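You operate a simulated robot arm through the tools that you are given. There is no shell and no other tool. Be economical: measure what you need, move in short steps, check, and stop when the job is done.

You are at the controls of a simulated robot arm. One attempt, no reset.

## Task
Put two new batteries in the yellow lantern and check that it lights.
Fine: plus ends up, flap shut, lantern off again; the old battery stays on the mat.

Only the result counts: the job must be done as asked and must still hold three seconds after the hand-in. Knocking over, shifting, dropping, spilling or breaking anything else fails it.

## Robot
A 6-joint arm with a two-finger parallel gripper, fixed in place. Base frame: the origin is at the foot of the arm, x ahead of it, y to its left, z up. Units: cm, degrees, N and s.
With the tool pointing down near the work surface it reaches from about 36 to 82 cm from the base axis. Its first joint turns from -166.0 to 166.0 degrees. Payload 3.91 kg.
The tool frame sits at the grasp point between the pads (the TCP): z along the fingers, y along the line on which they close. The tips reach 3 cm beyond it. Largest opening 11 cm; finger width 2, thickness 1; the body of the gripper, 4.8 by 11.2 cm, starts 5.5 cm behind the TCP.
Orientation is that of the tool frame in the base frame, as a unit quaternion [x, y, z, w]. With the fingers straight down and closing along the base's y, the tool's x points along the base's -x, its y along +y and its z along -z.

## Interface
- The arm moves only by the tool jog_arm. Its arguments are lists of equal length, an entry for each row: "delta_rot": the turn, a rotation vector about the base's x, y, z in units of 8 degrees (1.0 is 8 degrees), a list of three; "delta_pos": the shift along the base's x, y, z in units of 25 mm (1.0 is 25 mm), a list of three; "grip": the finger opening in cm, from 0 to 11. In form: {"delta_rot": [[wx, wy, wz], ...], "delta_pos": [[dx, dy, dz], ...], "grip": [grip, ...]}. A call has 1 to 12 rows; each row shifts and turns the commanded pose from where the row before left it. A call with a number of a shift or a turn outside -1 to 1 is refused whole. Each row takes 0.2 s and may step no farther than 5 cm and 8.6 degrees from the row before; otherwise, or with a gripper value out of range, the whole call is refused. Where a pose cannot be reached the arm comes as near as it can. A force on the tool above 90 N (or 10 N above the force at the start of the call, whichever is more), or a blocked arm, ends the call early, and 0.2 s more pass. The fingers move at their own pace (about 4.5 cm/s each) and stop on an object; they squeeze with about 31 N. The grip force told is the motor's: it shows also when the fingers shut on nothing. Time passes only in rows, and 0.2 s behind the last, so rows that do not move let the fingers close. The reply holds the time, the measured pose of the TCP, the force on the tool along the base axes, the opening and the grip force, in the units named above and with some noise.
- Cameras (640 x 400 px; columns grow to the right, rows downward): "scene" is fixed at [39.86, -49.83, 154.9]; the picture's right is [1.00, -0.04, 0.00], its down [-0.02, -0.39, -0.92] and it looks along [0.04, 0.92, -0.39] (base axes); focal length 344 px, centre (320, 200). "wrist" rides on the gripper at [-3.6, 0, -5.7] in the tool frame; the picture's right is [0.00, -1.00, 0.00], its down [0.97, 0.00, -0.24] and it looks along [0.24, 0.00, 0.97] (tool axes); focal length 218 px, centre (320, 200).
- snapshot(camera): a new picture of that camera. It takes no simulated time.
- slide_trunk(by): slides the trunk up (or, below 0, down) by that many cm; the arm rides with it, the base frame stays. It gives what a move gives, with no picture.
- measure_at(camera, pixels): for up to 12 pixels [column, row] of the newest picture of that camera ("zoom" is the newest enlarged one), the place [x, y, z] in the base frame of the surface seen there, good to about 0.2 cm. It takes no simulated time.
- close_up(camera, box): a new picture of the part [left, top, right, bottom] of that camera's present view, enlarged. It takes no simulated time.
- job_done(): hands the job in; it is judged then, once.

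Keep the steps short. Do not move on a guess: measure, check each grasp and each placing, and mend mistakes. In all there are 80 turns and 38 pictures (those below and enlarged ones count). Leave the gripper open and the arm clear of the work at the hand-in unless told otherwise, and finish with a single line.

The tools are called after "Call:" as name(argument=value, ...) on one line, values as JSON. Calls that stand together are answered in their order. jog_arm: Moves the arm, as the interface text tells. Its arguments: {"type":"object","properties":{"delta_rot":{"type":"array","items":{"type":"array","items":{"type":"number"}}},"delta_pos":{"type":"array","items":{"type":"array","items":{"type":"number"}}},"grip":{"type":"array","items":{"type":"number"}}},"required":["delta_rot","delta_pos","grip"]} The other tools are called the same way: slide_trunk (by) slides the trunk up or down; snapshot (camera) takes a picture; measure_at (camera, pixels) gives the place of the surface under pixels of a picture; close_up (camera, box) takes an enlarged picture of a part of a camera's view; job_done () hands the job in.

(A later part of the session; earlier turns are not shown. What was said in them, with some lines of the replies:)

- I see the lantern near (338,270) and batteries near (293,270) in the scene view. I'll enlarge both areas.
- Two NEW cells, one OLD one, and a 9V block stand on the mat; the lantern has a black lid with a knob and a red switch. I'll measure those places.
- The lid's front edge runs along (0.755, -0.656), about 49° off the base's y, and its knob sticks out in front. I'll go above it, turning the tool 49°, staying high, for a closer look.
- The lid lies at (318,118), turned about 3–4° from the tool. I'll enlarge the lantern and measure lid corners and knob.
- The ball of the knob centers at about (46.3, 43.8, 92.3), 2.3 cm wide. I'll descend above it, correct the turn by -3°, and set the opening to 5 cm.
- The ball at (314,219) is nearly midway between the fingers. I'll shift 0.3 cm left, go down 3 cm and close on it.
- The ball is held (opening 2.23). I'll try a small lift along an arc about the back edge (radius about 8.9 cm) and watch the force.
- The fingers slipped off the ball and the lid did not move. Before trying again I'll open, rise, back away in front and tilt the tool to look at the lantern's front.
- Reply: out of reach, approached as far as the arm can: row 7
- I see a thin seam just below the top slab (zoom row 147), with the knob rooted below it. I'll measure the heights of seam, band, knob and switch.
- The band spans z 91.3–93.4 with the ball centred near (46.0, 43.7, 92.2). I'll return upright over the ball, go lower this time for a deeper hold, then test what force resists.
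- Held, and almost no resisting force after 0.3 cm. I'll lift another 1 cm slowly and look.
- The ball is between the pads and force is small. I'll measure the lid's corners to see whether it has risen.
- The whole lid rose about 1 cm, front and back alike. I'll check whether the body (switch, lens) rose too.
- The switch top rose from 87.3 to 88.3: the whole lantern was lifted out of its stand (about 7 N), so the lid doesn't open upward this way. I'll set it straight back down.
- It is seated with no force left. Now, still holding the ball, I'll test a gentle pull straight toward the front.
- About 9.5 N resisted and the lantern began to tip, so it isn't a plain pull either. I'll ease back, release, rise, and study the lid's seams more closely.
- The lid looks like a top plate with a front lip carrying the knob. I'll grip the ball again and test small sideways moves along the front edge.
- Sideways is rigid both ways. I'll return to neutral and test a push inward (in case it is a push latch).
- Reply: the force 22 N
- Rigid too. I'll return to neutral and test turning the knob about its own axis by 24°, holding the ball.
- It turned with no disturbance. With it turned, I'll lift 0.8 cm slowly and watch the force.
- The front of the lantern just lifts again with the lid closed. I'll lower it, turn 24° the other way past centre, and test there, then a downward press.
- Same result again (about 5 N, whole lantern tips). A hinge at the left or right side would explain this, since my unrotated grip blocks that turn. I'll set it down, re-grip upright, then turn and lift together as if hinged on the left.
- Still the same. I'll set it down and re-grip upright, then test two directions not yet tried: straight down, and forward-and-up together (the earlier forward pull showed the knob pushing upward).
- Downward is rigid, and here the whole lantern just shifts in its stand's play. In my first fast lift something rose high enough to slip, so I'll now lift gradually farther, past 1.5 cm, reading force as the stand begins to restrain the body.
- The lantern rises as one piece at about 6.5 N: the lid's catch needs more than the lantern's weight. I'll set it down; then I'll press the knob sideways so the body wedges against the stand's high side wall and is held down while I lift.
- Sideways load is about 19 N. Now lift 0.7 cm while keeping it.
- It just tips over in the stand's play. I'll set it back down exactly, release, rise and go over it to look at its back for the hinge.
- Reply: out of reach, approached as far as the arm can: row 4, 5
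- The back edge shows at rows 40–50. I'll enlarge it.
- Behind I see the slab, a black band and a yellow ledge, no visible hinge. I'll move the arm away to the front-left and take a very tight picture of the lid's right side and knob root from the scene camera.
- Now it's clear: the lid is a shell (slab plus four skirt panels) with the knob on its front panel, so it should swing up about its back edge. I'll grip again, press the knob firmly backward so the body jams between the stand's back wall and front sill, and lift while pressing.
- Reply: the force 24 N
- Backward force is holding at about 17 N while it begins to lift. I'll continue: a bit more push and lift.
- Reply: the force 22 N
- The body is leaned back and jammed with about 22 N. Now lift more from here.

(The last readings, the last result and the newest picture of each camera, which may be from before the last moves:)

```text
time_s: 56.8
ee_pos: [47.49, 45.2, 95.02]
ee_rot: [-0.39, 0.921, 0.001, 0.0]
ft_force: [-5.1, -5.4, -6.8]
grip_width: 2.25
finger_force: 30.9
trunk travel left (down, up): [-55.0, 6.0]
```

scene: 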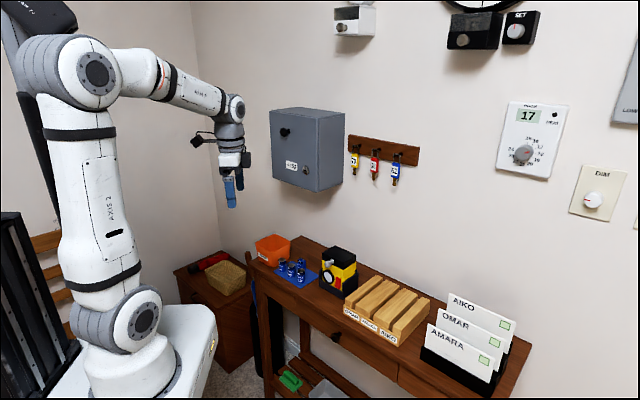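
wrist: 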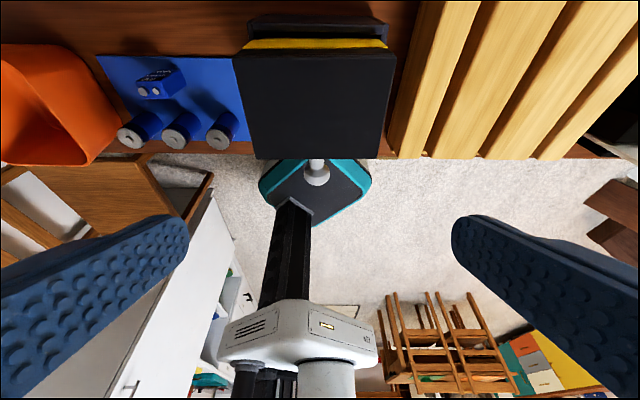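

The lantern just slides out again at its own weight, lid shut. I'll set it down, release, and rise; then I'll approach the knob along its own axis from the front, which allows a real turn.

Call:
jog_arm(delta_pos=[[-0.08, -0.07, -0.115], [-0.08, -0.07, -0.115], [-0.08, -0.07, -0.115], [-0.08, -0.07, -0.115], [-0.08, -0.07, -0.115], [-0.08, -0.07, -0.115], [-0.08, -0.07, -0.115], [-0.08, -0.07, -0.115], [0, 0, 0], [0, 0, 0.2], [0, 0, 0.9], [0, 0, 0.9]], delta_rot=[[0, 0, 0], [0, 0, 0], [0, 0, 0], [0, 0, 0], [0, 0, 0], [0, 0, 0], [0, 0, 0], [0, 0, 0], [0, 0, 0], [0, 0, 0], [0, 0, 0], [0, 0, 0]], grip=[1.5, 1.5, 1.5, 1.5, 1.5, 1.5, 1.5, 1.5, 4, 4, 4, 4])

Call:
jog_arm(delta_pos=[[-0.27, -0.28, 0.1], [-0.27, -0.28, 0.1], [-0.27, -0.28, 0.1], [-0.27, -0.28, 0], [-0.27, -0.28, 0], [-0.27, -0.28, 0], [-0.27, -0.28, 0], [-0.27, -0.28, 0], [-0.27, -0.28, 0], [-0.27, -0.28, 0], [-0.27, -0.28, 0]], delta_rot=[[0.6, -0.575, 0], [0.6, -0.575, 0], [0.6, -0.575, 0], [0.6, -0.575, 0], [0.6, -0.575, 0], [0.6, -0.575, 0], [0.6, -0.575, 0], [0.6, -0.575, 0], [0.6, -0.575, 0], [0.6, -0.575, 0], [0.6, -0.575, 0]], grip=[4, 4, 4, 4, 4, 4, 4, 4, 4, 4, 4])

```text
time_s: 59.4
ee_pos: [45.76, 43.6, 97.75]
ee_rot: [-0.39, 0.921, 0.0, 0.0]
ft_force: [0.1, 0.4, 0.1]
grip_width: 3.99
finger_force: 0.1
trunk travel left (down, up): [-55.0, 6.0]
```

```text
time_s: 61.8
ee_pos: [38.3, 36.47, 98.36]
ee_rot: [-0.324, 0.752, 0.233, 0.524]
ft_force: [-0.7, 0.4, -1.0]
grip_width: 4.01
finger_force: 0.1
out of reach, approached as far as the arm can: row 5
trunk travel left (down, up): [-55.0, 6.0]
```

Reachable so far (about 70° tilt). I'll finish to horizontal while lowering to the knob's height, still 7 cm in front of it, and look.

Call:
jog_arm(delta_pos=[[0, 0, -0.6], [0, 0, -0.6], [0, 0, -0.6], [0, 0, -0.6], [0, 0, 0]], delta_rot=[[0.45, -0.43, 0], [0.45, -0.43, 0], [0.45, -0.43, 0], [0.45, -0.43, 0], [0, 0, 0]], grip=[4, 4, 4, 4, 4])

Call:
snapshot(camera="wrist")

```text
time_s: 63.0
ee_pos: [38.51, 36.57, 92.36]
ee_rot: [-0.281, 0.649, 0.285, 0.647]
ft_force: [0.2, -0.3, 0.0]
grip_width: 3.96
finger_force: 0.0
trunk travel left (down, up): [-55.0, 6.0]
```

```text
11 pictures are left
```

wrist: 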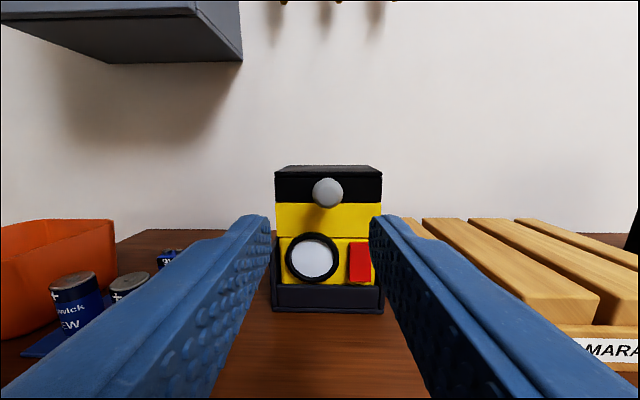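

The tool now points straight at the knob (ball at (328,192), slightly right). I'll advance 9 cm with 0.5 cm rightward correction, and close on the ball.

Call:
jog_arm(delta_pos=[[0.656, 0.615, 0], [0.656, 0.615, 0], [0.656, 0.615, 0], [0.656, 0.615, 0], [0, 0, 0], [0, 0, 0], [0, 0, 0]], delta_rot=[[0, 0, 0], [0, 0, 0], [0, 0, 0], [0, 0, 0], [0, 0, 0], [0, 0, 0], [0, 0, 0]], grip=[4, 4, 4, 4, 1.5, 1.5, 1.5])

```text
time_s: 64.6
ee_pos: [44.89, 42.74, 92.34]
ee_rot: [-0.281, 0.65, 0.285, 0.646]
ft_force: [0.5, 1.8, -0.2]
grip_width: 2.25
finger_force: 31.5
trunk travel left (down, up): [-55.0, 6.0]
```

Ball held from the front. Now I'll turn it 80° about its axis and then try a slight lift.

Call:
jog_arm(delta_pos=[[0, 0, 0], [0, 0, 0], [0, 0, 0], [0, 0, 0], [0, 0, 0], [0, 0, 0], [0, 0, 0], [0, 0, 0], [0, 0, 0], [0, 0, 0], [0, 0, 0]], delta_rot=[[0.68, 0.73, 0], [0.68, 0.73, 0], [0.68, 0.73, 0], [0.68, 0.73, 0], [0.68, 0.73, 0], [0.68, 0.73, 0], [0.68, 0.73, 0], [0.68, 0.73, 0], [0.68, 0.73, 0], [0.68, 0.73, 0], [0, 0, 0]], grip=[1.5, 1.5, 1.5, 1.5, 1.5, 1.5, 1.5, 1.5, 1.5, 1.5, 1.5])

Call:
close_up(camera="scene", box=[276, 215, 376, 300])

```text
time_s: 67.0
ee_pos: [44.97, 42.73, 92.41]
ee_rot: [0.201, 0.676, 0.636, 0.313]
ft_force: [-2.9, 2.4, 4.4]
grip_width: 2.22
finger_force: 30.5
trunk travel left (down, up): [-55.0, 6.0]
```

```text
4.71 times, centred on (326, 258) of scene
```

zoom: 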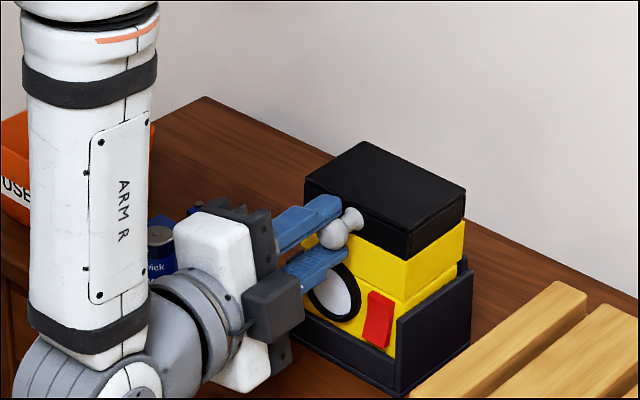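

The grip is now vertical around the ball after the turn. I'll try a 0.5 cm lift in this turned state.

Call:
jog_arm(delta_pos=[[0, 0, 0.07], [0, 0, 0.07], [0, 0, 0.07], [0, 0, 0]], delta_rot=[[0, 0, 0], [0, 0, 0], [0, 0, 0], [0, 0, 0]], grip=[1.5, 1.5, 1.5, 1.5])

```text
time_s: 68.0
ee_pos: [44.9, 42.84, 92.83]
ee_rot: [0.201, 0.678, 0.634, 0.312]
ft_force: [-2.9, 0.3, -4.5]
grip_width: 2.2
finger_force: 31.2
trunk travel left (down, up): [-55.0, 6.0]
```

Again the whole lantern lifts (4.5 N). New idea: closed fingers between the knob and the top of the lens ring, then opened, push the lid up and the body down at once, so the lantern can't lift. First I'll set it down, open, and back off 4 cm; and measure the ring's top.

Call:
jog_arm(delta_pos=[[0, 0, -0.07], [0, 0, -0.07], [0, 0, -0.07], [0, 0, 0], [0, 0, 0], [-0.55, -0.58, 0], [-0.55, -0.58, 0], [0, 0, 0]], delta_rot=[[0, 0, 0], [0, 0, 0], [0, 0, 0], [0, 0, 0], [0, 0, 0], [0.425, 0.456, 0], [0.425, 0.456, 0], [0, 0, 0]], grip=[1.5, 1.5, 1.5, 4, 4, 4, 0, 0])

Call:
close_up(camera="scene", box=[310, 244, 360, 296])

```text
time_s: 69.8
ee_pos: [42.23, 40.03, 92.46]
ee_rot: [0.259, 0.657, 0.66, 0.257]
ft_force: [-1.1, -0.5, 0.4]
grip_width: 0.0
finger_force: 12.2
trunk travel left (down, up): [-55.0, 6.0]
```

```text
7.69 times, centred on (335, 270) of scene
```

zoom: 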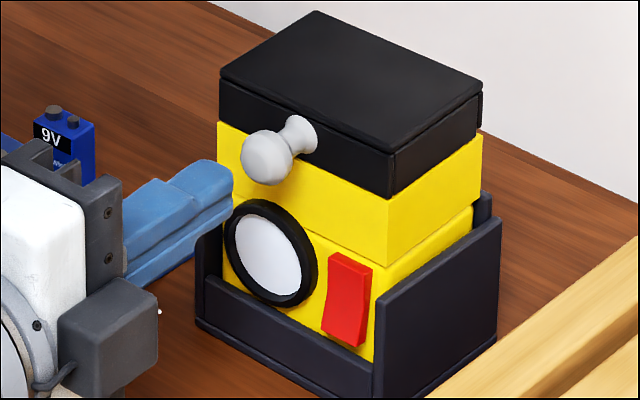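

The lantern is seated. I'll measure ring top and ball bottom in this enlargement.

Call:
measure_at(camera="zoom", pixels=[[262, 200], [262, 206], [280, 212], [300, 235], [270, 255], [262, 181], [275, 183], [262, 150], [240, 170], [330, 215], [330, 245], [205, 172]])

```text
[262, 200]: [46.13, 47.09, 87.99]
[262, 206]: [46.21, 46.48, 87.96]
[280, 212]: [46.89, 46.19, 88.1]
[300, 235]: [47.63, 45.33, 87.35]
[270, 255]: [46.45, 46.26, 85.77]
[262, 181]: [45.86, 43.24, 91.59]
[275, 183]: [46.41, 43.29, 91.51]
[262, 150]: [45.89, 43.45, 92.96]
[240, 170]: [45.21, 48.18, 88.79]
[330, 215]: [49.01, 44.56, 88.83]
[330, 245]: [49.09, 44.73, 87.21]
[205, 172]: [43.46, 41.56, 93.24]
```

Ring top is at z 88.0 with a 0.7 cm ledge, ball bottom about 91.1. I'll lower the closed fingers to z 89.55, shift 0.5 cm left, and advance between them.

Call:
jog_arm(delta_pos=[[-0.072, 0.069, -0.58], [-0.072, 0.069, -0.58], [0.428, 0.446, 0], [0.428, 0.446, 0], [0.428, 0.446, 0], [0, 0, 0]], delta_rot=[[0, 0, 0], [0, 0, 0], [0, 0, 0], [0, 0, 0], [0, 0, 0], [0, 0, 0]], grip=[0, 0, 0, 0, 0, 0])

Call:
close_up(camera="scene", box=[310, 244, 360, 296])

```text
time_s: 71.2
ee_pos: [45.04, 43.61, 89.47]
ee_rot: [0.259, 0.658, 0.659, 0.257]
ft_force: [-1.2, -0.7, 0.0]
grip_width: 0.0
finger_force: 30.7
trunk travel left (down, up): [-55.0, 6.0]
```

```text
7.69 times, centred on (335, 270) of scene
```

zoom: 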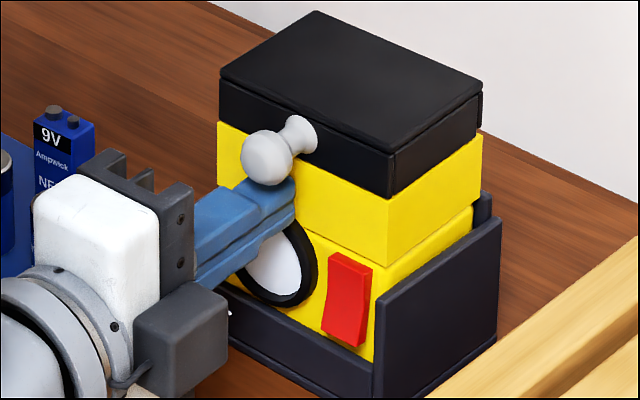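

The closed fingers sit under the ball and over the ring. Now open to spread them: first to 2 cm.

Call:
jog_arm(delta_pos=[[0, 0, 0], [0, 0, 0], [0, 0, 0], [0, 0, 0]], delta_rot=[[0, 0, 0], [0, 0, 0], [0, 0, 0], [0, 0, 0]], grip=[0.8, 1.4, 2.0, 2.4])

Call:
close_up(camera="scene", box=[310, 244, 360, 296])

```text
time_s: 72.2
ee_pos: [45.06, 43.69, 89.44]
ee_rot: [0.259, 0.657, 0.66, 0.258]
ft_force: [0.4, 0.9, -0.6]
grip_width: 2.37
finger_force: 0.1
trunk travel left (down, up): [-55.0, 6.0]
```

```text
7.69 times, centred on (335, 270) of scene
```

zoom: 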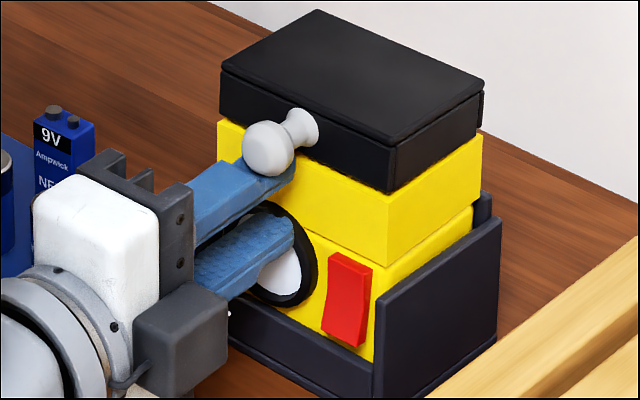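

Excellent: the upper finger raised the ball about 0.5 cm with almost no force, and the body stayed put. So the lid does open easily upward; it was my tight grip that locked the knob's rotation. I'll now cage the ball loosely (one finger under, one over) and swing it open, turning the tool along with it.

Call:
jog_arm(delta_pos=[[0, 0, 0], [0, 0, 0], [-0.55, -0.58, 0], [-0.55, -0.58, 0], [0.108, -0.104, 0.58], [0.108, -0.104, 0.58], [0.345, 0.36, 0], [0.345, 0.36, 0], [0.345, 0.36, 0], [0, 0, 0]], delta_rot=[[0, 0, 0], [0, 0, 0], [0, 0, 0], [0, 0, 0], [0, 0, 0], [0, 0, 0], [0, 0, 0], [0, 0, 0], [0, 0, 0], [0, 0, 0]], grip=[0.5, 0.2, 0.2, 1.5, 3.8, 3.8, 3.8, 3.8, 3.8, 3.8])

```text
time_s: 74.4
ee_pos: [45.42, 42.91, 92.37]
ee_rot: [0.258, 0.657, 0.659, 0.258]
ft_force: [0.3, -0.6, -0.9]
grip_width: 3.8
finger_force: 0.2
trunk travel left (down, up): [-55.0, 6.0]
```

The ball is caged with no load. Now swing: three steps of 8° about the back edge, then read.

Call:
jog_arm(delta_pos=[[0.072, 0.075, 0.55], [0.124, 0.129, 0.531], [0.174, 0.181, 0.5], [0, 0, 0]], delta_rot=[[-0.72, 0.69, 0], [-0.72, 0.69, 0], [-0.72, 0.69, 0], [0, 0, 0]], grip=[3.8, 3.8, 3.8, 3.8])

Call:
close_up(camera="scene", box=[300, 225, 370, 296])

```text
time_s: 75.4
ee_pos: [46.29, 43.79, 96.42]
ee_rot: [0.309, 0.779, 0.508, 0.196]
ft_force: [-0.4, 0.2, -0.1]
grip_width: 3.82
finger_force: 0.2
trunk travel left (down, up): [-55.0, 6.0]
```

```text
5.63 times, centred on (335, 260) of scene
```

zoom: 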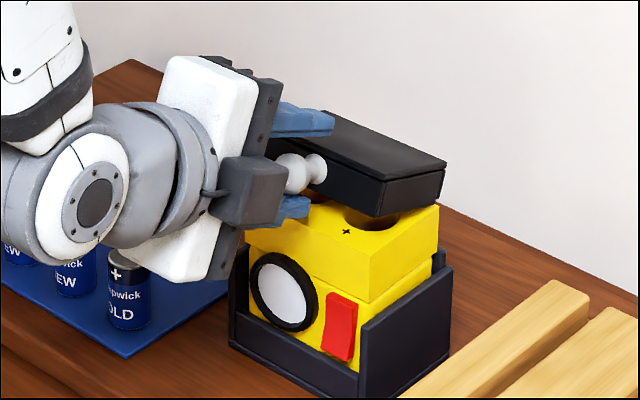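

The lid is swinging up and a well with a "+" mark shows in the yellow top. Continue the arc.

Call:
jog_arm(delta_pos=[[0.22, 0.23, 0.46], [0.262, 0.274, 0.412], [0.299, 0.312, 0.355], [0.33, 0.345, 0.291], [0.355, 0.37, 0.222], [0, 0, 0]], delta_rot=[[-0.72, 0.69, 0], [-0.72, 0.69, 0], [-0.72, 0.69, 0], [-0.72, 0.69, 0], [-0.72, 0.69, 0], [0, 0, 0]], grip=[3.8, 3.8, 3.8, 3.8, 3.8, 3.8])

Call:
jog_arm(delta_pos=[[0.373, 0.389, 0.148], [0.383, 0.4, 0.071], [0.386, 0.403, -0.007], [0, 0, 0]], delta_rot=[[-0.72, 0.69, 0], [-0.72, 0.69, 0], [-0.72, 0.69, 0], [0, 0, 0]], grip=[3.8, 3.8, 3.8, 3.8])

Call:
close_up(camera="scene", box=[290, 210, 380, 296])

```text
time_s: 76.8
ee_pos: [50.02, 47.55, 100.62]
ee_rot: [0.362, 0.904, 0.213, 0.077]
ft_force: [0.1, 0.8, -1.2]
grip_width: 3.81
finger_force: 0.0
trunk travel left (down, up): [-55.0, 6.0]
```

```text
time_s: 77.8
ee_pos: [53.02, 50.49, 101.27]
ee_rot: [0.374, 0.927, 0.022, 0.001]
ft_force: [-1.0, 0.1, -0.2]
grip_width: 3.79
finger_force: 0.0
trunk travel left (down, up): [-55.0, 6.0]
```

```text
4.65 times, centred on (335, 253) of scene
```

zoom: 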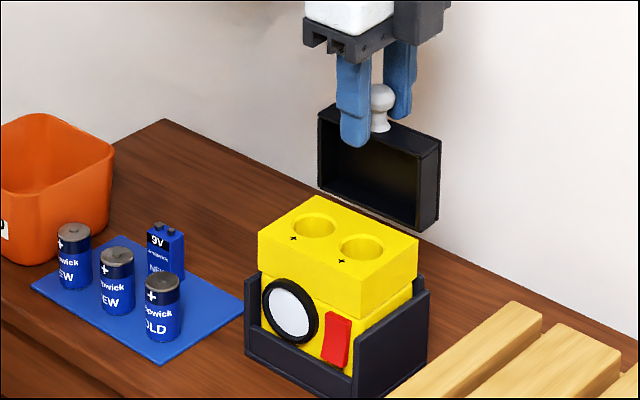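

The lid stands about upright and two wells marked "+" are visible at zoom (314,226) and (362,245). I'll measure the wells and their rims before going on.

Call:
measure_at(camera="zoom", pixels=[[292, 223], [336, 229], [314, 214], [313, 238], [314, 228], [340, 243], [385, 248], [364, 234], [360, 258], [362, 247], [380, 104], [430, 150]])

Call:
measure_at(camera="zoom", pixels=[[262, 234], [312, 198], [416, 238], [360, 285], [290, 220], [315, 211], [337, 226], [315, 241], [338, 240], [385, 245], [330, 115], [420, 225]])

```text
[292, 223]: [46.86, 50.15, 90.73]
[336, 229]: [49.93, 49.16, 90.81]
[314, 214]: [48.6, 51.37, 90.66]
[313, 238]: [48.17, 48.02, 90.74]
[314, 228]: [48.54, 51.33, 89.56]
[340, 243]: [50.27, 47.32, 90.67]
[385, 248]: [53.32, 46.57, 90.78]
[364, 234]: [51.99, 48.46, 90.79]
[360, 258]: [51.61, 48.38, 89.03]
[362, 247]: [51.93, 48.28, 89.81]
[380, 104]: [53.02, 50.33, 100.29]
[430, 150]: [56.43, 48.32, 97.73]
```

```text
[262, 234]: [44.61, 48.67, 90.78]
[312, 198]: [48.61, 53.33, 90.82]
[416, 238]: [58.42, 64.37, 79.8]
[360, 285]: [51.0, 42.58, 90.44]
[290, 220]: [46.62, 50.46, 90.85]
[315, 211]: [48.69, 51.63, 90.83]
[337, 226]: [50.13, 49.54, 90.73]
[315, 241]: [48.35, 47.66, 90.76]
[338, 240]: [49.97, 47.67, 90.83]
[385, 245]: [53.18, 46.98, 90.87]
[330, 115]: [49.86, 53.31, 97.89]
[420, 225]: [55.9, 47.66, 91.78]
```

Wells are centred at about W1 (48.5, 49.75) and W2 (51.7, 46.85), rim z 90.8. Now I push the lid past upright by 2.5 cm at the knob, then rise free.

Call:
jog_arm(delta_pos=[[0.23, 0.24, -0.02], [0.23, 0.24, -0.02], [0.23, 0.24, -0.04], [0, 0, 0]], delta_rot=[[0, 0, 0], [0, 0, 0], [0, 0, 0], [0, 0, 0]], grip=[3.8, 3.8, 3.8, 3.8])

Call:
measure_at(camera="scene", pixels=[[301.2, 270.2]])

```text
time_s: 78.8
ee_pos: [54.6, 52.35, 101.01]
ee_rot: [0.374, 0.927, 0.021, 0.001]
ft_force: [0.0, -0.8, -0.7]
grip_width: 3.79
finger_force: 0.0
trunk travel left (down, up): [-55.0, 6.0]
```

```text
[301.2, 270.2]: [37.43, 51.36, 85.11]
```

The lid follows past upright with no load. I'll rise clear, and measure the orange bin's nearest edges, since NEW cell A stands beside it.

Call:
jog_arm(delta_pos=[[0, 0, 0.7], [0, 0, 0.7], [0, 0, 0.8], [0, 0, 0]], delta_rot=[[0, 0, 0], [0, 0, 0], [0, 0, 0], [0, 0, 0]], grip=[3.8, 3.8, 3.8, 3.8])

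Call:
measure_at(camera="scene", pixels=[[290, 242.5], [270, 252], [256, 243], [276, 266], [280, 260], [285, 258], [282, 259.4], [291.4, 264.8], [301.5, 258.6], [287, 250]])

```text
time_s: 79.8
ee_pos: [54.57, 52.39, 106.49]
ee_rot: [0.373, 0.927, 0.022, -0.001]
ft_force: [-0.2, -0.1, -0.2]
grip_width: 3.79
finger_force: 0.0
trunk travel left (down, up): [-55.0, 6.0]
```

```text
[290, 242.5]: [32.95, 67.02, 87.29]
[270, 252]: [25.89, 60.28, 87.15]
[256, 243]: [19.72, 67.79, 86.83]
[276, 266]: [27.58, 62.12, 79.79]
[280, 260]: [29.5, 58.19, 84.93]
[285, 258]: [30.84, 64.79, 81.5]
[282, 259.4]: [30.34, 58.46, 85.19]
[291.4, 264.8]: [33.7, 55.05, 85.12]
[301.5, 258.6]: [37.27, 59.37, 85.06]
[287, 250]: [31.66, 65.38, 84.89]
```

The bin edge is 4.5 cm from cell A, enough room. I'll go over cell A at (30.4, 58.25), squaring the tool and turning it 90° so the fingers close along the row.

Call:
jog_arm(delta_pos=[[0, 0, 0], [-0.88, 0.213, 0], [-0.88, 0.213, 0], [-0.88, 0.213, 0], [-0.88, 0.213, -0.575], [-0.88, 0.213, -0.575], [-0.88, 0.213, -0.575], [-0.88, 0.213, -0.575], [-0.88, 0.213, -0.575], [-0.88, 0.213, -0.575], [-0.88, 0.213, -0.575], [-0.88, 0.213, -0.575]], delta_rot=[[-0.2, 0.193, 0], [0, 0, 0.95], [0, 0, 0.95], [0, 0, 0.95], [0, 0, 0.95], [0, 0, 0.95], [0, 0, 0.95], [0, 0, 0.95], [0, 0, 0.95], [0, 0, 0.95], [0, 0, 0.95], [0, 0, 0.95]], grip=[3.8, 3.8, 3.8, 3.8, 3.8, 3.8, 3.8, 3.8, 3.8, 3.8, 3.8, 3.8])

Call:
jog_arm(delta_pos=[[0, 0, 0], [0, 0, 0]], delta_rot=[[0, 0, 0.8], [0, 0, 0]], grip=[4, 4])

Call:
snapshot(camera="wrist")

```text
time_s: 82.4
ee_pos: [30.31, 58.39, 95.02]
ee_rot: [-0.341, 0.94, -0.002, -0.008]
ft_force: [0.7, -0.1, -0.3]
grip_width: 3.79
finger_force: 0.0
trunk travel left (down, up): [-55.0, 6.0]
```

```text
time_s: 83.0
ee_pos: [30.42, 58.33, 94.96]
ee_rot: [-0.392, 0.92, -0.002, -0.008]
ft_force: [-1.1, -0.1, 0.2]
grip_width: 4.0
finger_force: 0.2
trunk travel left (down, up): [-55.0, 6.0]
```

```text
4 pictures are left
```

wrist: 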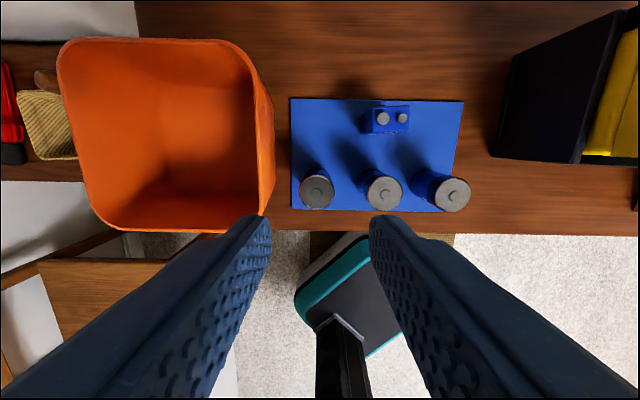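

Cell A's nubbed top (plus up) is at (317,190), nearly under the tool. I'll measure the tops of A, B and the old one.

Call:
measure_at(camera="wrist", pixels=[[317, 188], [302, 188], [332, 190], [317, 175], [316, 205], [384, 192], [367, 190], [401, 195], [385, 177], [383, 208], [453, 195], [386, 120]])

```text
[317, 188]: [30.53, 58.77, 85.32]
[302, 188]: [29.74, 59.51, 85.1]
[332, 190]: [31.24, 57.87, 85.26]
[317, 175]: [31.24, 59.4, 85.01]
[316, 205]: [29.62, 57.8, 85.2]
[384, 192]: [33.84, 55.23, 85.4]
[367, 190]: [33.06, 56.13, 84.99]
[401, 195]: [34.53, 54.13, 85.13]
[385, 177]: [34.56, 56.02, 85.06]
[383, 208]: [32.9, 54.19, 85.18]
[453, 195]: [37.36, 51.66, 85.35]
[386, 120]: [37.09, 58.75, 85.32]
```

A's centre is (30.48, 58.67). I'll descend to TCP z 86.7 (tips at 83.7) with 4 cm opening and close on it.

Call:
jog_arm(delta_pos=[[0.006, 0.034, -0.826], [0.006, 0.034, -0.826], [0.006, 0.034, -0.826], [0.006, 0.034, -0.826], [0, 0, 0], [0, 0, 0], [0, 0, 0]], delta_rot=[[0, 0, 0], [0, 0, 0], [0, 0, 0], [0, 0, 0], [0, 0, 0], [0, 0, 0], [0, 0, 0]], grip=[4, 4, 4, 4, 1, 1, 1])

Call:
jog_arm(delta_pos=[[0, 0, 0.4], [0, 0, 0.8], [0, 0, 0.9], [0, 0, 0.9], [0, 0, 0.9], [0, 0, 0]], delta_rot=[[0, 0, 0], [0, 0, 0], [0, 0, 0], [0, 0, 0], [0, 0, 0], [0, 0, 0]], grip=[1, 1, 1, 1, 1, 1])

```text
time_s: 84.6
ee_pos: [30.56, 58.67, 87.42]
ee_rot: [-0.391, 0.92, 0.001, -0.003]
ft_force: [4.7, 2.9, 44.9]
grip_width: 2.45
finger_force: 31.1
trunk travel left (down, up): [-55.0, 6.0]
```

```text
time_s: 86.0
ee_pos: [30.54, 58.74, 96.66]
ee_rot: [-0.391, 0.92, -0.003, -0.008]
ft_force: [0.2, -0.6, 0.1]
grip_width: 2.44
finger_force: 31.3
trunk travel left (down, up): [-55.0, 6.0]
```

The reading showed 45 N upward on the way down, so a finger probably rested on the bin's rim; I'll check the bin in the next wide picture. Cell A is held (2.44 cm). Now raise and carry it to over W2.

Call:
jog_arm(delta_pos=[[0, 0, 0.9], [0, 0, 0.9], [0.846, -0.476, 0], [0.846, -0.476, 0], [0.846, -0.476, 0], [0.846, -0.476, 0], [0.846, -0.476, 0], [0.846, -0.476, 0], [0.846, -0.476, 0], [0.846, -0.476, 0], [0.846, -0.476, 0], [0.846, -0.476, 0]], delta_rot=[[0, 0, 0], [0, 0, 0], [0, 0, 0], [0, 0, 0], [0, 0, 0], [0, 0, 0], [0, 0, 0], [0, 0, 0], [0, 0, 0], [0, 0, 0], [0, 0, 0], [0, 0, 0]], grip=[1, 1, 1, 1, 1, 1, 1, 1, 1, 1, 1, 1])

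Call:
snapshot(camera="scene")

```text
time_s: 88.6
ee_pos: [51.59, 46.78, 101.11]
ee_rot: [-0.392, 0.92, -0.002, -0.009]
ft_force: [0.3, -0.3, -0.9]
grip_width: 2.49
finger_force: 31.2
trunk travel left (down, up): [-55.0, 6.0]
```

```text
3 pictures are left
```

scene: 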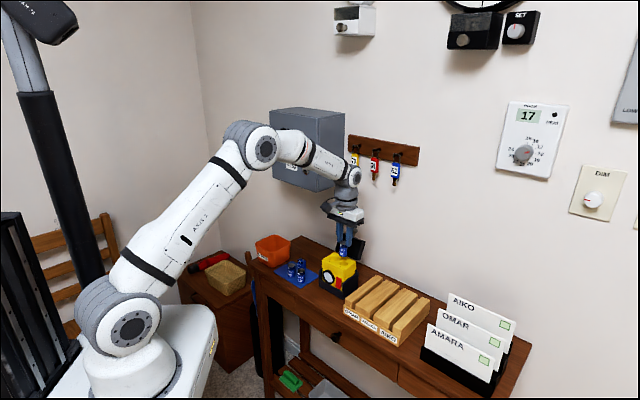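

In the new picture I'll re-measure the bin's rim, the remaining cells, the held cell and the lantern top.

Call:
measure_at(camera="scene", pixels=[[290, 242.5], [270, 252], [256, 243], [276, 266], [291.4, 264.8], [301.2, 270.2], [301.5, 258.6], [343, 251], [343, 257], [331, 255], [350, 262], [362, 245]])

```text
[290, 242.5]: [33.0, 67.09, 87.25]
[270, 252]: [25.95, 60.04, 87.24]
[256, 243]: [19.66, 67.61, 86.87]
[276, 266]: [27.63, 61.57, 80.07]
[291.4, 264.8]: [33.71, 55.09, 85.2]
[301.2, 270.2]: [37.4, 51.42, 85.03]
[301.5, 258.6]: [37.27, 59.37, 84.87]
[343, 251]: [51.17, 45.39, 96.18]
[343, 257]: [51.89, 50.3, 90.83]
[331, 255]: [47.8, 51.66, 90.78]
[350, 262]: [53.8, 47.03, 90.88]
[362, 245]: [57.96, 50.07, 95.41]
```

The bin is unmoved (differences within 0.2 cm), and the other cells stand as before. I'll fine-shift toward W2 (51.75, 46.9) and lower until the cell's foot is about 0.8 cm inside the well, checking force.

Call:
jog_arm(delta_pos=[[0.104, 0.08, -0.4], [0, 0, -0.5], [0, 0, -0.4], [0, 0, -0.34], [0, 0, 0]], delta_rot=[[0, 0, 0], [0, 0, 0], [0, 0, 0], [0, 0, 0], [0, 0, 0]], grip=[1, 1, 1, 1, 1])

```text
time_s: 89.8
ee_pos: [51.77, 46.8, 96.87]
ee_rot: [-0.392, 0.92, -0.003, -0.009]
ft_force: [0.6, 0.6, -0.3]
grip_width: 2.44
finger_force: 31.2
trunk travel left (down, up): [-55.0, 6.0]
```

No contact: it's entering the well. Lower 2.3 cm more.

Call:
jog_arm(delta_pos=[[0, 0, -0.3], [0, 0, -0.3], [0, 0, -0.3], [0, 0, 0]], delta_rot=[[0, 0, 0], [0, 0, 0], [0, 0, 0], [0, 0, 0]], grip=[1, 1, 1, 1])

```text
time_s: 90.8
ee_pos: [51.79, 46.92, 94.71]
ee_rot: [-0.391, 0.92, -0.002, -0.007]
ft_force: [-1.0, 0.8, 4.8]
grip_width: 2.49
finger_force: 30.8
trunk travel left (down, up): [-55.0, 6.0]
```

A light 4.8 N contact, most likely the well's floor. I'll release to 3.4 cm and rise straight up.

Call:
jog_arm(delta_pos=[[0, 0, 0], [0, 0, 0], [0, 0, 0.5], [0, 0, 0.9], [0, 0, 0.9], [0, 0, 0]], delta_rot=[[0, 0, 0], [0, 0, 0], [0, 0, 0], [0, 0, 0], [0, 0, 0], [0, 0, 0]], grip=[3.3, 3.3, 3.3, 3.3, 3.3, 3.3])

```text
time_s: 92.2
ee_pos: [51.83, 46.9, 100.34]
ee_rot: [-0.392, 0.92, -0.003, -0.008]
ft_force: [0.7, 0.6, -0.4]
grip_width: 3.32
finger_force: 0.1
trunk travel left (down, up): [-55.0, 6.0]
```

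Released cleanly. Back over cell B at (33.78, 55.13), descending part way.

Call:
jog_arm(delta_pos=[[-0.9025, 0.411, 0], [-0.9025, 0.411, 0], [-0.9025, 0.411, 0], [-0.9025, 0.411, 0], [-0.9025, 0.411, 0], [-0.9025, 0.411, 0], [-0.9025, 0.411, 0], [-0.9025, 0.411, 0], [0, 0, -0.85], [0, 0, -0.85], [0, 0, -0.85], [0, 0, -0.85]], delta_rot=[[0, 0, 0], [0, 0, 0], [0, 0, 0], [0, 0, 0], [0, 0, 0], [0, 0, 0], [0, 0, 0], [0, 0, 0], [0, 0, 0], [0, 0, 0], [0, 0, 0], [0, 0, 0]], grip=[3.8, 3.8, 3.8, 3.8, 3.8, 3.8, 3.8, 3.8, 3.8, 3.8, 3.8, 3.8])

Call:
jog_arm(delta_pos=[[0, 0, -0.6], [0, 0, -0.6], [0, 0, -0.6], [0, 0, 0]], delta_rot=[[0, 0, 0], [0, 0, 0], [0, 0, 0], [0, 0, 0]], grip=[3.8, 3.8, 3.8, 3.8])

```text
time_s: 94.8
ee_pos: [33.85, 55.15, 91.98]
ee_rot: [-0.391, 0.92, -0.003, -0.007]
ft_force: [-0.1, -0.7, 0.3]
grip_width: 3.81
finger_force: 0.1
trunk travel left (down, up): [-55.0, 6.0]
```

```text
time_s: 95.8
ee_pos: [33.7, 55.06, 87.54]
ee_rot: [-0.392, 0.92, -0.002, -0.007]
ft_force: [-0.7, -0.9, 0.7]
grip_width: 3.79
finger_force: 0.1
trunk travel left (down, up): [-55.0, 6.0]
```

No contact. Lower 0.3 cm, close and lift.

Call:
jog_arm(delta_pos=[[0, 0, -0.12], [0, 0, 0], [0, 0, 0], [0, 0, 0], [0, 0, 0.4], [0, 0, 0.9], [0, 0, 0.9], [0, 0, 0.9], [0, 0, 0.9], [0, 0, 0.9], [0, 0, 0.7], [0, 0, 0]], delta_rot=[[0, 0, 0], [0, 0, 0], [0, 0, 0], [0, 0, 0], [0, 0, 0], [0, 0, 0], [0, 0, 0], [0, 0, 0], [0, 0, 0], [0, 0, 0], [0, 0, 0], [0, 0, 0]], grip=[3.8, 1, 1, 1, 1, 1, 1, 1, 1, 1, 1, 1])

```text
time_s: 98.4
ee_pos: [33.6, 55.19, 101.24]
ee_rot: [-0.391, 0.92, -0.002, -0.008]
ft_force: [-0.5, 0.5, -0.8]
grip_width: 2.47
finger_force: 30.8
trunk travel left (down, up): [-55.0, 6.0]
```

Held (2.47 cm). Carry it over W1 and lower to just inside the well.

Call:
jog_arm(delta_pos=[[0.854, -0.304, 0], [0.854, -0.304, 0], [0.854, -0.304, 0], [0.854, -0.304, 0], [0.854, -0.304, 0], [0.854, -0.304, 0], [0.854, -0.304, 0], [0, 0, -0.45], [0, 0, -0.45], [0, 0, -0.45], [0, 0, -0.4], [0, 0, 0]], delta_rot=[[0, 0, 0], [0, 0, 0], [0, 0, 0], [0, 0, 0], [0, 0, 0], [0, 0, 0], [0, 0, 0], [0, 0, 0], [0, 0, 0], [0, 0, 0], [0, 0, 0], [0, 0, 0]], grip=[1, 1, 1, 1, 1, 1, 1, 1, 1, 1, 1, 1])

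```text
time_s: 101.0
ee_pos: [48.58, 49.88, 96.72]
ee_rot: [-0.392, 0.92, -0.002, -0.008]
ft_force: [0.0, -1.3, -1.4]
grip_width: 2.44
finger_force: 31.0
trunk travel left (down, up): [-55.0, 6.0]
```

No contact. Lower 2.2 cm to the floor.

Call:
jog_arm(delta_pos=[[0, 0, -0.3], [0, 0, -0.3], [0, 0, -0.28], [0, 0, 0]], delta_rot=[[0, 0, 0], [0, 0, 0], [0, 0, 0], [0, 0, 0]], grip=[1, 1, 1, 1])

```text
time_s: 102.0
ee_pos: [48.55, 49.97, 94.53]
ee_rot: [-0.391, 0.92, -0.002, -0.008]
ft_force: [-0.7, -0.6, 1.7]
grip_width: 2.45
finger_force: 31.2
trunk travel left (down, up): [-55.0, 6.0]
```

Near the floor with little force. I'll release, rise 10 cm, and take one wrist picture to check both cells and find the open lid's knob.

Call:
jog_arm(delta_pos=[[0, 0, 0], [0, 0, 0], [0, 0, 0.5], [0, 0, 0.9], [0, 0, 0.9], [0, 0, 0.9], [0, 0, 0.9], [0, 0, 0]], delta_rot=[[0, 0, 0], [0, 0, 0], [0, 0, 0], [0, 0, 0], [0, 0, 0], [0, 0, 0], [0, 0, 0], [0, 0, 0]], grip=[3.3, 3.3, 3.3, 3.3, 5, 5, 5, 5])

Call:
snapshot(camera="wrist")

```text
time_s: 103.8
ee_pos: [48.68, 49.84, 104.93]
ee_rot: [-0.391, 0.92, -0.004, -0.009]
ft_force: [0.0, 0.6, 0.1]
grip_width: 4.97
finger_force: 0.0
trunk travel left (down, up): [-55.0, 6.0]
```

```text
2 pictures are left
```

wrist: 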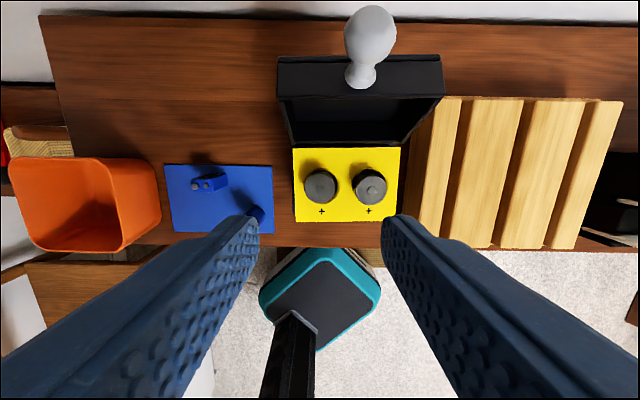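

Both cells are seated with nubs up at (320,187) and (369,187), and the lid leans open with its knob at (370,30). I'll measure these.

Call:
measure_at(camera="wrist", pixels=[[320, 187], [369, 187], [370, 20], [370, 35], [350, 30], [391, 30], [370, 50], [362, 75], [310, 70], [440, 70], [345, 160], [330, 183]])

```text
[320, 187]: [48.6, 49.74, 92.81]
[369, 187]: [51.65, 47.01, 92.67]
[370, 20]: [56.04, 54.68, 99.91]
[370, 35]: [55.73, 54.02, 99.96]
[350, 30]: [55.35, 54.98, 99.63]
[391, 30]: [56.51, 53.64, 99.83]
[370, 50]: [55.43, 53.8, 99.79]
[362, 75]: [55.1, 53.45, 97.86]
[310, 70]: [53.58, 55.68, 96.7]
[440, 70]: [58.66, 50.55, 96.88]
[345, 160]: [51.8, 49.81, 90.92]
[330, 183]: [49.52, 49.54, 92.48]
```

Both cell tops read z 92.7. The lid has leaned back to about 118° with the knob at (56.1, 54.5, 99.1). I'll turn the tool back 90° and go over the knob with a wide opening (8.6), staying high.

Call:
jog_arm(delta_pos=[[0.191, 0.09, 0.053], [0.191, 0.09, 0.053], [0.191, 0.09, 0.053], [0.191, 0.09, 0.053], [0.191, 0.09, 0.053], [0.191, 0.09, 0.053], [0.191, 0.09, 0.053], [0.191, 0.09, 0.053], [0.191, 0.09, 0.053], [0.191, 0.09, 0.053], [0.191, 0.09, 0.053], [0.191, 0.09, 0.053]], delta_rot=[[0, 0, -0.9375], [0, 0, -0.9375], [0, 0, -0.9375], [0, 0, -0.9375], [0, 0, -0.9375], [0, 0, -0.9375], [0, 0, -0.9375], [0, 0, -0.9375], [0, 0, -0.9375], [0, 0, -0.9375], [0, 0, -0.9375], [0, 0, -0.9375]], grip=[5, 5, 5, 5, 6, 7, 8, 8.6, 8.6, 8.6, 8.6, 8.6])

Call:
jog_arm(delta_pos=[[0, 0, -0.4], [0, 0, -0.6], [0, 0, -0.6], [0, 0, -0.6], [0, 0, 0]], delta_rot=[[0, 0, 0], [0, 0, 0], [0, 0, 0], [0, 0, 0], [0, 0, 0]], grip=[8.6, 8.6, 8.6, 8.6, 8.6])

```text
time_s: 106.4
ee_pos: [54.41, 52.51, 106.41]
ee_rot: [0.374, 0.927, 0.004, -0.007]
ft_force: [0.5, 0.3, 0.2]
grip_width: 8.6
finger_force: 0.1
trunk travel left (down, up): [-55.0, 6.0]
```

```text
time_s: 107.6
ee_pos: [54.37, 52.48, 100.96]
ee_rot: [0.374, 0.928, 0.003, -0.007]
ft_force: [0.3, -0.5, -0.6]
grip_width: 8.58
finger_force: 0.0
trunk travel left (down, up): [-55.0, 6.0]
```

No contact; the knob should be between the fingers. Narrow the opening to 3.8 so the back finger draws the knob forward.

Call:
jog_arm(delta_pos=[[0, 0, 0], [0, 0, 0], [0, 0, 0], [0, 0, 0], [0, 0, 0], [0, 0, 0]], delta_rot=[[0, 0, 0], [0, 0, 0], [0, 0, 0], [0, 0, 0], [0, 0, 0], [0, 0, 0]], grip=[7.5, 6.5, 5.5, 4.8, 4.2, 3.8])

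```text
time_s: 109.0
ee_pos: [54.35, 52.43, 100.81]
ee_rot: [0.374, 0.928, 0.003, -0.007]
ft_force: [-0.8, 0.8, 0.2]
grip_width: 3.79
finger_force: 0.1
trunk travel left (down, up): [-55.0, 6.0]
```

To confirm without a picture, I'll close briefly: a 2.2 cm stop means the ball is between the fingers.

Call:
jog_arm(delta_pos=[[0, 0, 0], [0, 0, 0], [0, 0, 0]], delta_rot=[[0, 0, 0], [0, 0, 0], [0, 0, 0]], grip=[2.5, 1.8, 1.8])

```text
time_s: 109.8
ee_pos: [54.21, 52.36, 100.96]
ee_rot: [0.373, 0.928, 0.004, -0.008]
ft_force: [-4.7, -6.4, 3.7]
grip_width: 2.73
finger_force: 30.5
trunk travel left (down, up): [-55.0, 6.0]
```

Something ball-sized stopped the fingers (2.73). Reopen to 3.8 and draw the knob forward past upright.

Call:
jog_arm(delta_pos=[[0, 0, 0], [-0.205, -0.233, 0.04], [-0.205, -0.233, 0.04], [-0.205, -0.233, 0.04], [0, 0, 0]], delta_rot=[[0, 0, 0], [0, 0, 0], [0, 0, 0], [0, 0, 0], [0, 0, 0]], grip=[3.8, 3.8, 3.8, 3.8, 3.8])

Call:
jog_arm(delta_pos=[[-0.386, -0.403, 0.007], [-0.383, -0.4, -0.071], [-0.373, -0.389, -0.148], [-0.355, -0.37, -0.222], [0, 0, 0]], delta_rot=[[0.72, -0.69, 0], [0.72, -0.69, 0], [0.72, -0.69, 0], [0.72, -0.69, 0], [0, 0, 0]], grip=[3.8, 3.8, 3.8, 3.8, 3.8])

```text
time_s: 111.0
ee_pos: [53.0, 50.72, 101.19]
ee_rot: [0.373, 0.928, 0.004, -0.007]
ft_force: [0.3, -0.2, 0.1]
grip_width: 3.82
finger_force: 0.0
trunk travel left (down, up): [-55.0, 6.0]
```

```text
time_s: 112.2
ee_pos: [49.1, 46.83, 100.02]
ee_rot: [0.358, 0.892, 0.26, 0.095]
ft_force: [0.5, -0.5, -0.5]
grip_width: 3.81
finger_force: 0.1
trunk travel left (down, up): [-55.0, 6.0]
```

Smooth. Continue the closing arc down.

Call:
jog_arm(delta_pos=[[-0.33, -0.345, -0.291], [-0.299, -0.312, -0.355], [-0.262, -0.274, -0.412], [-0.22, -0.23, -0.46], [0, 0, 0]], delta_rot=[[0.72, -0.69, 0], [0.72, -0.69, 0], [0.72, -0.69, 0], [0.72, -0.69, 0], [0, 0, 0]], grip=[3.8, 3.8, 3.8, 3.8, 3.8])

Call:
jog_arm(delta_pos=[[-0.174, -0.181, -0.5], [-0.124, -0.129, -0.531], [-0.072, -0.075, -0.55], [0, 0, 0]], delta_rot=[[0.72, -0.69, 0], [0.72, -0.69, 0], [0.72, -0.69, 0], [0, 0, 0]], grip=[3.8, 3.8, 3.8, 3.8])

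```text
time_s: 113.4
ee_pos: [46.23, 43.95, 96.39]
ee_rot: [0.313, 0.789, 0.494, 0.191]
ft_force: [0.6, -0.2, -0.1]
grip_width: 3.82
finger_force: 0.0
trunk travel left (down, up): [-55.0, 6.0]
```

```text
time_s: 114.4
ee_pos: [45.44, 42.93, 92.4]
ee_rot: [0.264, 0.67, 0.647, 0.252]
ft_force: [0.6, 0.1, -0.8]
grip_width: 3.81
finger_force: 0.2
trunk travel left (down, up): [-55.0, 6.0]
```

Back at the start of the arc. Press the knob down gently by 1 cm with the upper finger to make sure the lid is shut.

Call:
jog_arm(delta_pos=[[0, 0, -0.2], [0, 0, -0.14], [0, 0, -0.06], [0, 0, 0]], delta_rot=[[0, 0, 0], [0, 0, 0], [0, 0, 0], [0, 0, 0]], grip=[3.8, 3.8, 3.8, 3.8])

```text
time_s: 115.4
ee_pos: [45.3, 42.91, 91.42]
ee_rot: [0.263, 0.669, 0.648, 0.252]
ft_force: [1.2, 0.3, 6.7]
grip_width: 4.16
finger_force: 4.1
trunk travel left (down, up): [-55.0, 6.0]
```

The knob's top sits at 93.5 with 6.7 N: the lid is fully shut. Now I'll ease off, back away 6 cm and roll the tool back 90° (flat gripper) for pressing the red rocker; its lower half (z 84–85.6) stands proud.

Call:
jog_arm(delta_pos=[[0, 0, 0.3], [-0.552, -0.576, 0], [-0.552, -0.576, 0], [-0.552, -0.576, 0], [0, 0, 0], [0, 0, 0], [0, 0, 0], [0, 0, 0], [0, 0, 0], [0, 0, 0], [0, 0, 0], [0, 0, 0]], delta_rot=[[0, 0, 0], [0, 0, 0], [0, 0, 0], [0, 0, 0], [-0.638, -0.685, 0], [-0.638, -0.685, 0], [-0.638, -0.685, 0], [-0.638, -0.685, 0], [-0.638, -0.685, 0], [-0.638, -0.685, 0], [-0.638, -0.685, 0], [-0.638, -0.685, 0]], grip=[3.8, 3.8, 3.8, 3.8, 2, 0, 0, 0, 0, 0, 0, 0])

Call:
jog_arm(delta_pos=[[0, 0, 0], [0, 0, 0], [0, 0, 0], [0, 0, 0], [0.283, -0.271, -0.5], [0.283, -0.271, -0.6], [0.283, -0.271, -0.6], [0, 0, -0.6], [0, 0, -0.6], [0, 0, 0]], delta_rot=[[-0.638, -0.685, 0], [-0.638, -0.685, 0], [-0.638, -0.685, 0], [-0.638, -0.685, 0], [0, 0, 0], [0, 0, 0], [0, 0, 0], [0, 0, 0], [0, 0, 0], [0, 0, 0]], grip=[0, 0, 0, 0, 0, 0, 0, 0, 0, 0])

```text
time_s: 118.0
ee_pos: [41.26, 38.59, 92.13]
ee_rot: [-0.094, 0.708, 0.428, 0.554]
ft_force: [-0.1, -0.2, 0.5]
grip_width: 0.0
finger_force: 30.8
trunk travel left (down, up): [-55.0, 6.0]
```

```text
time_s: 120.2
ee_pos: [43.3, 36.62, 84.92]
ee_rot: [-0.269, 0.655, 0.272, 0.652]
ft_force: [0.1, 0.0, -0.5]
grip_width: 0.02
finger_force: 30.9
trunk travel left (down, up): [-55.0, 6.0]
```

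Positioned in front of the rocker's line. Lower 0.5 cm and advance 5 cm, to just short of contact.

Call:
jog_arm(delta_pos=[[0, 0, -0.2], [0.46, 0.48, 0], [0.46, 0.48, 0], [0.46, 0.48, 0], [0, 0, 0]], delta_rot=[[0, 0, 0], [0, 0, 0], [0, 0, 0], [0, 0, 0], [0, 0, 0]], grip=[0, 0, 0, 0, 0])

Call:
jog_arm(delta_pos=[[0.1, 0.104, 0], [0.1, 0.104, 0], [0.05, 0.052, 0], [0, 0, 0]], delta_rot=[[0, 0, 0], [0, 0, 0], [0, 0, 0], [0, 0, 0]], grip=[0, 0, 0, 0])

```text
time_s: 121.4
ee_pos: [46.93, 40.06, 84.43]
ee_rot: [-0.269, 0.655, 0.273, 0.652]
ft_force: [0.2, -0.7, 1.1]
grip_width: 0.0
finger_force: 30.5
trunk travel left (down, up): [-55.0, 6.0]
```

```text
time_s: 122.4
ee_pos: [47.46, 40.79, 84.37]
ee_rot: [-0.269, 0.655, 0.273, 0.651]
ft_force: [-3.1, -4.3, -0.4]
grip_width: 0.0
finger_force: 31.2
trunk travel left (down, up): [-55.0, 6.0]
```

Contact at 5.3 N. Press 0.3 cm farther.

Call:
jog_arm(delta_pos=[[0.04, 0.042, 0], [0.04, 0.042, 0], [0, 0, 0]], delta_rot=[[0, 0, 0], [0, 0, 0], [0, 0, 0]], grip=[0, 0, 0])

```text
time_s: 123.2
ee_pos: [47.35, 40.98, 84.35]
ee_rot: [-0.269, 0.655, 0.271, 0.652]
ft_force: [-27.5, -20.1, -4.0]
grip_width: 0.0
finger_force: 31.4
trunk travel left (down, up): [-55.0, 6.0]
```

That's 34 N, firmly pressed. I'll back off 4 cm and look at the lamp.

Call:
jog_arm(delta_pos=[[-0.3, -0.31, 0], [-0.5, -0.52, 0], [-0.5, -0.52, 0], [-0.3, -0.31, 0], [0, 0, 0]], delta_rot=[[0, 0, 0], [0, 0, 0], [0, 0, 0], [0, 0, 0], [0, 0, 0]], grip=[0, 0, 0, 0, 0])

Call:
close_up(camera="scene", box=[250, 230, 370, 305])

```text
time_s: 124.4
ee_pos: [43.79, 36.93, 84.29]
ee_rot: [-0.268, 0.655, 0.271, 0.653]
ft_force: [-0.3, 0.1, 0.3]
grip_width: 0.01
finger_force: 30.9
trunk travel left (down, up): [-55.0, 6.0]
```

```text
5.33 times, centred on (310, 268) of scene
```

zoom: 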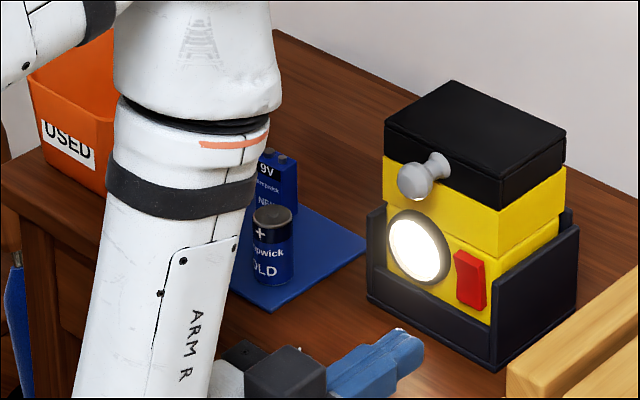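

The lamp is lit (bright disc at zoom (415,250)). I'll measure the rocker's new tilt before switching off.

Call:
measure_at(camera="zoom", pixels=[[468, 252], [468, 260], [470, 270], [472, 285], [472, 300], [472, 305], [409, 180], [545, 130], [400, 150], [272, 218]])

```text
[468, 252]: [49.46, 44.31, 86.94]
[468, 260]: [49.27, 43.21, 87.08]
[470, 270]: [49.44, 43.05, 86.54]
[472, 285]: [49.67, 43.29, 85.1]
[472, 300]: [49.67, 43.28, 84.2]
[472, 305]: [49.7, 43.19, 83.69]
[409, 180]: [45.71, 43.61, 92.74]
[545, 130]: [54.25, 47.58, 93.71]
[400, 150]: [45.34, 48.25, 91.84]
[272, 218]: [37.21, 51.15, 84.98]
```

The upper half now stands proud. I'll raise 2.7 cm, advance to just short of it, then press.

Call:
jog_arm(delta_pos=[[0, 0, 0.54], [0, 0, 0.54], [0.442, 0.461, 0], [0.442, 0.461, 0], [0.442, 0.461, 0], [0, 0, 0]], delta_rot=[[0, 0, 0], [0, 0, 0], [0, 0, 0], [0, 0, 0], [0, 0, 0], [0, 0, 0]], grip=[0, 0, 0, 0, 0, 0])

Call:
jog_arm(delta_pos=[[0.06, 0.062, 0], [0.06, 0.062, 0], [0.04, 0.042, 0], [0, 0, 0]], delta_rot=[[0, 0, 0], [0, 0, 0], [0, 0, 0], [0, 0, 0]], grip=[0, 0, 0, 0])

```text
time_s: 125.8
ee_pos: [47.08, 40.37, 87.05]
ee_rot: [-0.268, 0.655, 0.273, 0.651]
ft_force: [-0.3, 0.2, -0.9]
grip_width: 0.02
finger_force: 30.5
trunk travel left (down, up): [-55.0, 6.0]
```

```text
time_s: 126.8
ee_pos: [47.36, 40.76, 87.08]
ee_rot: [-0.269, 0.655, 0.273, 0.652]
ft_force: [-1.0, -0.2, 0.9]
grip_width: 0.0
finger_force: 30.5
trunk travel left (down, up): [-55.0, 6.0]
```

No firm contact yet. Press 0.3 cm more.

Call:
jog_arm(delta_pos=[[0.04, 0.042, 0], [0.04, 0.042, 0], [0, 0, 0]], delta_rot=[[0, 0, 0], [0, 0, 0], [0, 0, 0]], grip=[0, 0, 0])

Call:
jog_arm(delta_pos=[[0.04, 0.042, 0], [0.02, 0.021, 0], [0, 0, 0]], delta_rot=[[0, 0, 0], [0, 0, 0], [0, 0, 0]], grip=[0, 0, 0])

```text
time_s: 127.6
ee_pos: [47.45, 40.97, 87.04]
ee_rot: [-0.268, 0.655, 0.272, 0.652]
ft_force: [-8.1, -7.9, 0.2]
grip_width: 0.0
finger_force: 31.2
trunk travel left (down, up): [-55.0, 6.0]
```

```text
time_s: 128.4
ee_pos: [47.49, 41.12, 87.12]
ee_rot: [-0.27, 0.655, 0.272, 0.651]
ft_force: [-26.4, -25.8, -6.8]
grip_width: 0.02
finger_force: 31.5
trunk travel left (down, up): [-55.0, 6.0]
5 turns are left
```

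Pressed with 37 N. Now I'll back away, rise and open the gripper, and take the last picture to confirm.

Call:
jog_arm(delta_pos=[[-0.4, -0.415, 0], [-0.55, -0.57, 0], [-0.55, -0.57, 0], [-0.55, -0.57, 0.3], [-0.4, -0.4, 0.8], [-0.2, -0.2, 0.9], [0, 0, 0.9], [0, 0, 0.9], [0, 0, 0.9], [0, 0, 0]], delta_rot=[[0, 0, 0], [0, 0, 0], [0, 0, 0], [0, 0, 0], [0, 0, 0], [0, 0, 0], [0, 0, 0], [0, 0, 0], [0, 0, 0], [0, 0, 0]], grip=[0, 0, 0, 0, 3, 5, 7, 8, 8, 8])

Call:
close_up(camera="scene", box=[250, 230, 370, 305])

```text
time_s: 130.6
ee_pos: [41.12, 34.15, 98.82]
ee_rot: [-0.269, 0.655, 0.272, 0.651]
ft_force: [0.1, 0.0, 0.9]
grip_width: 7.99
finger_force: 0.0
trunk travel left (down, up): [-55.0, 6.0]
```

```text
5.33 times, centred on (310, 268) of scene
4 turns are left
```

zoom: 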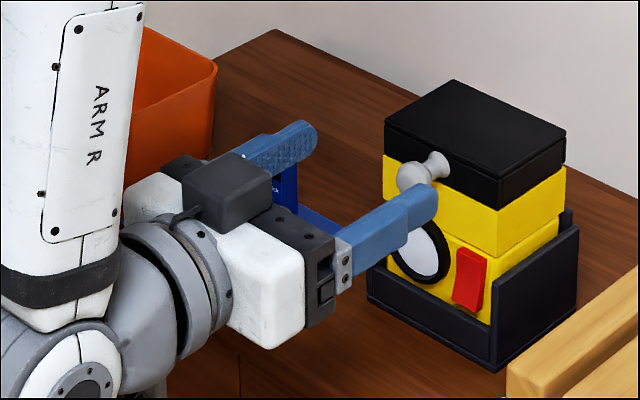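

The lamp is dark again, the rocker is back at off, the lid is shut and the lantern sits in its stand. The gripper is open and clear of everything, so I'm handing in.

Call:
job_done()

```text
The job is handed in.
```

The lantern has two new batteries in it, plus ends up; it lit when switched on, it is off again with the flap shut, and the old battery is still on the mat.
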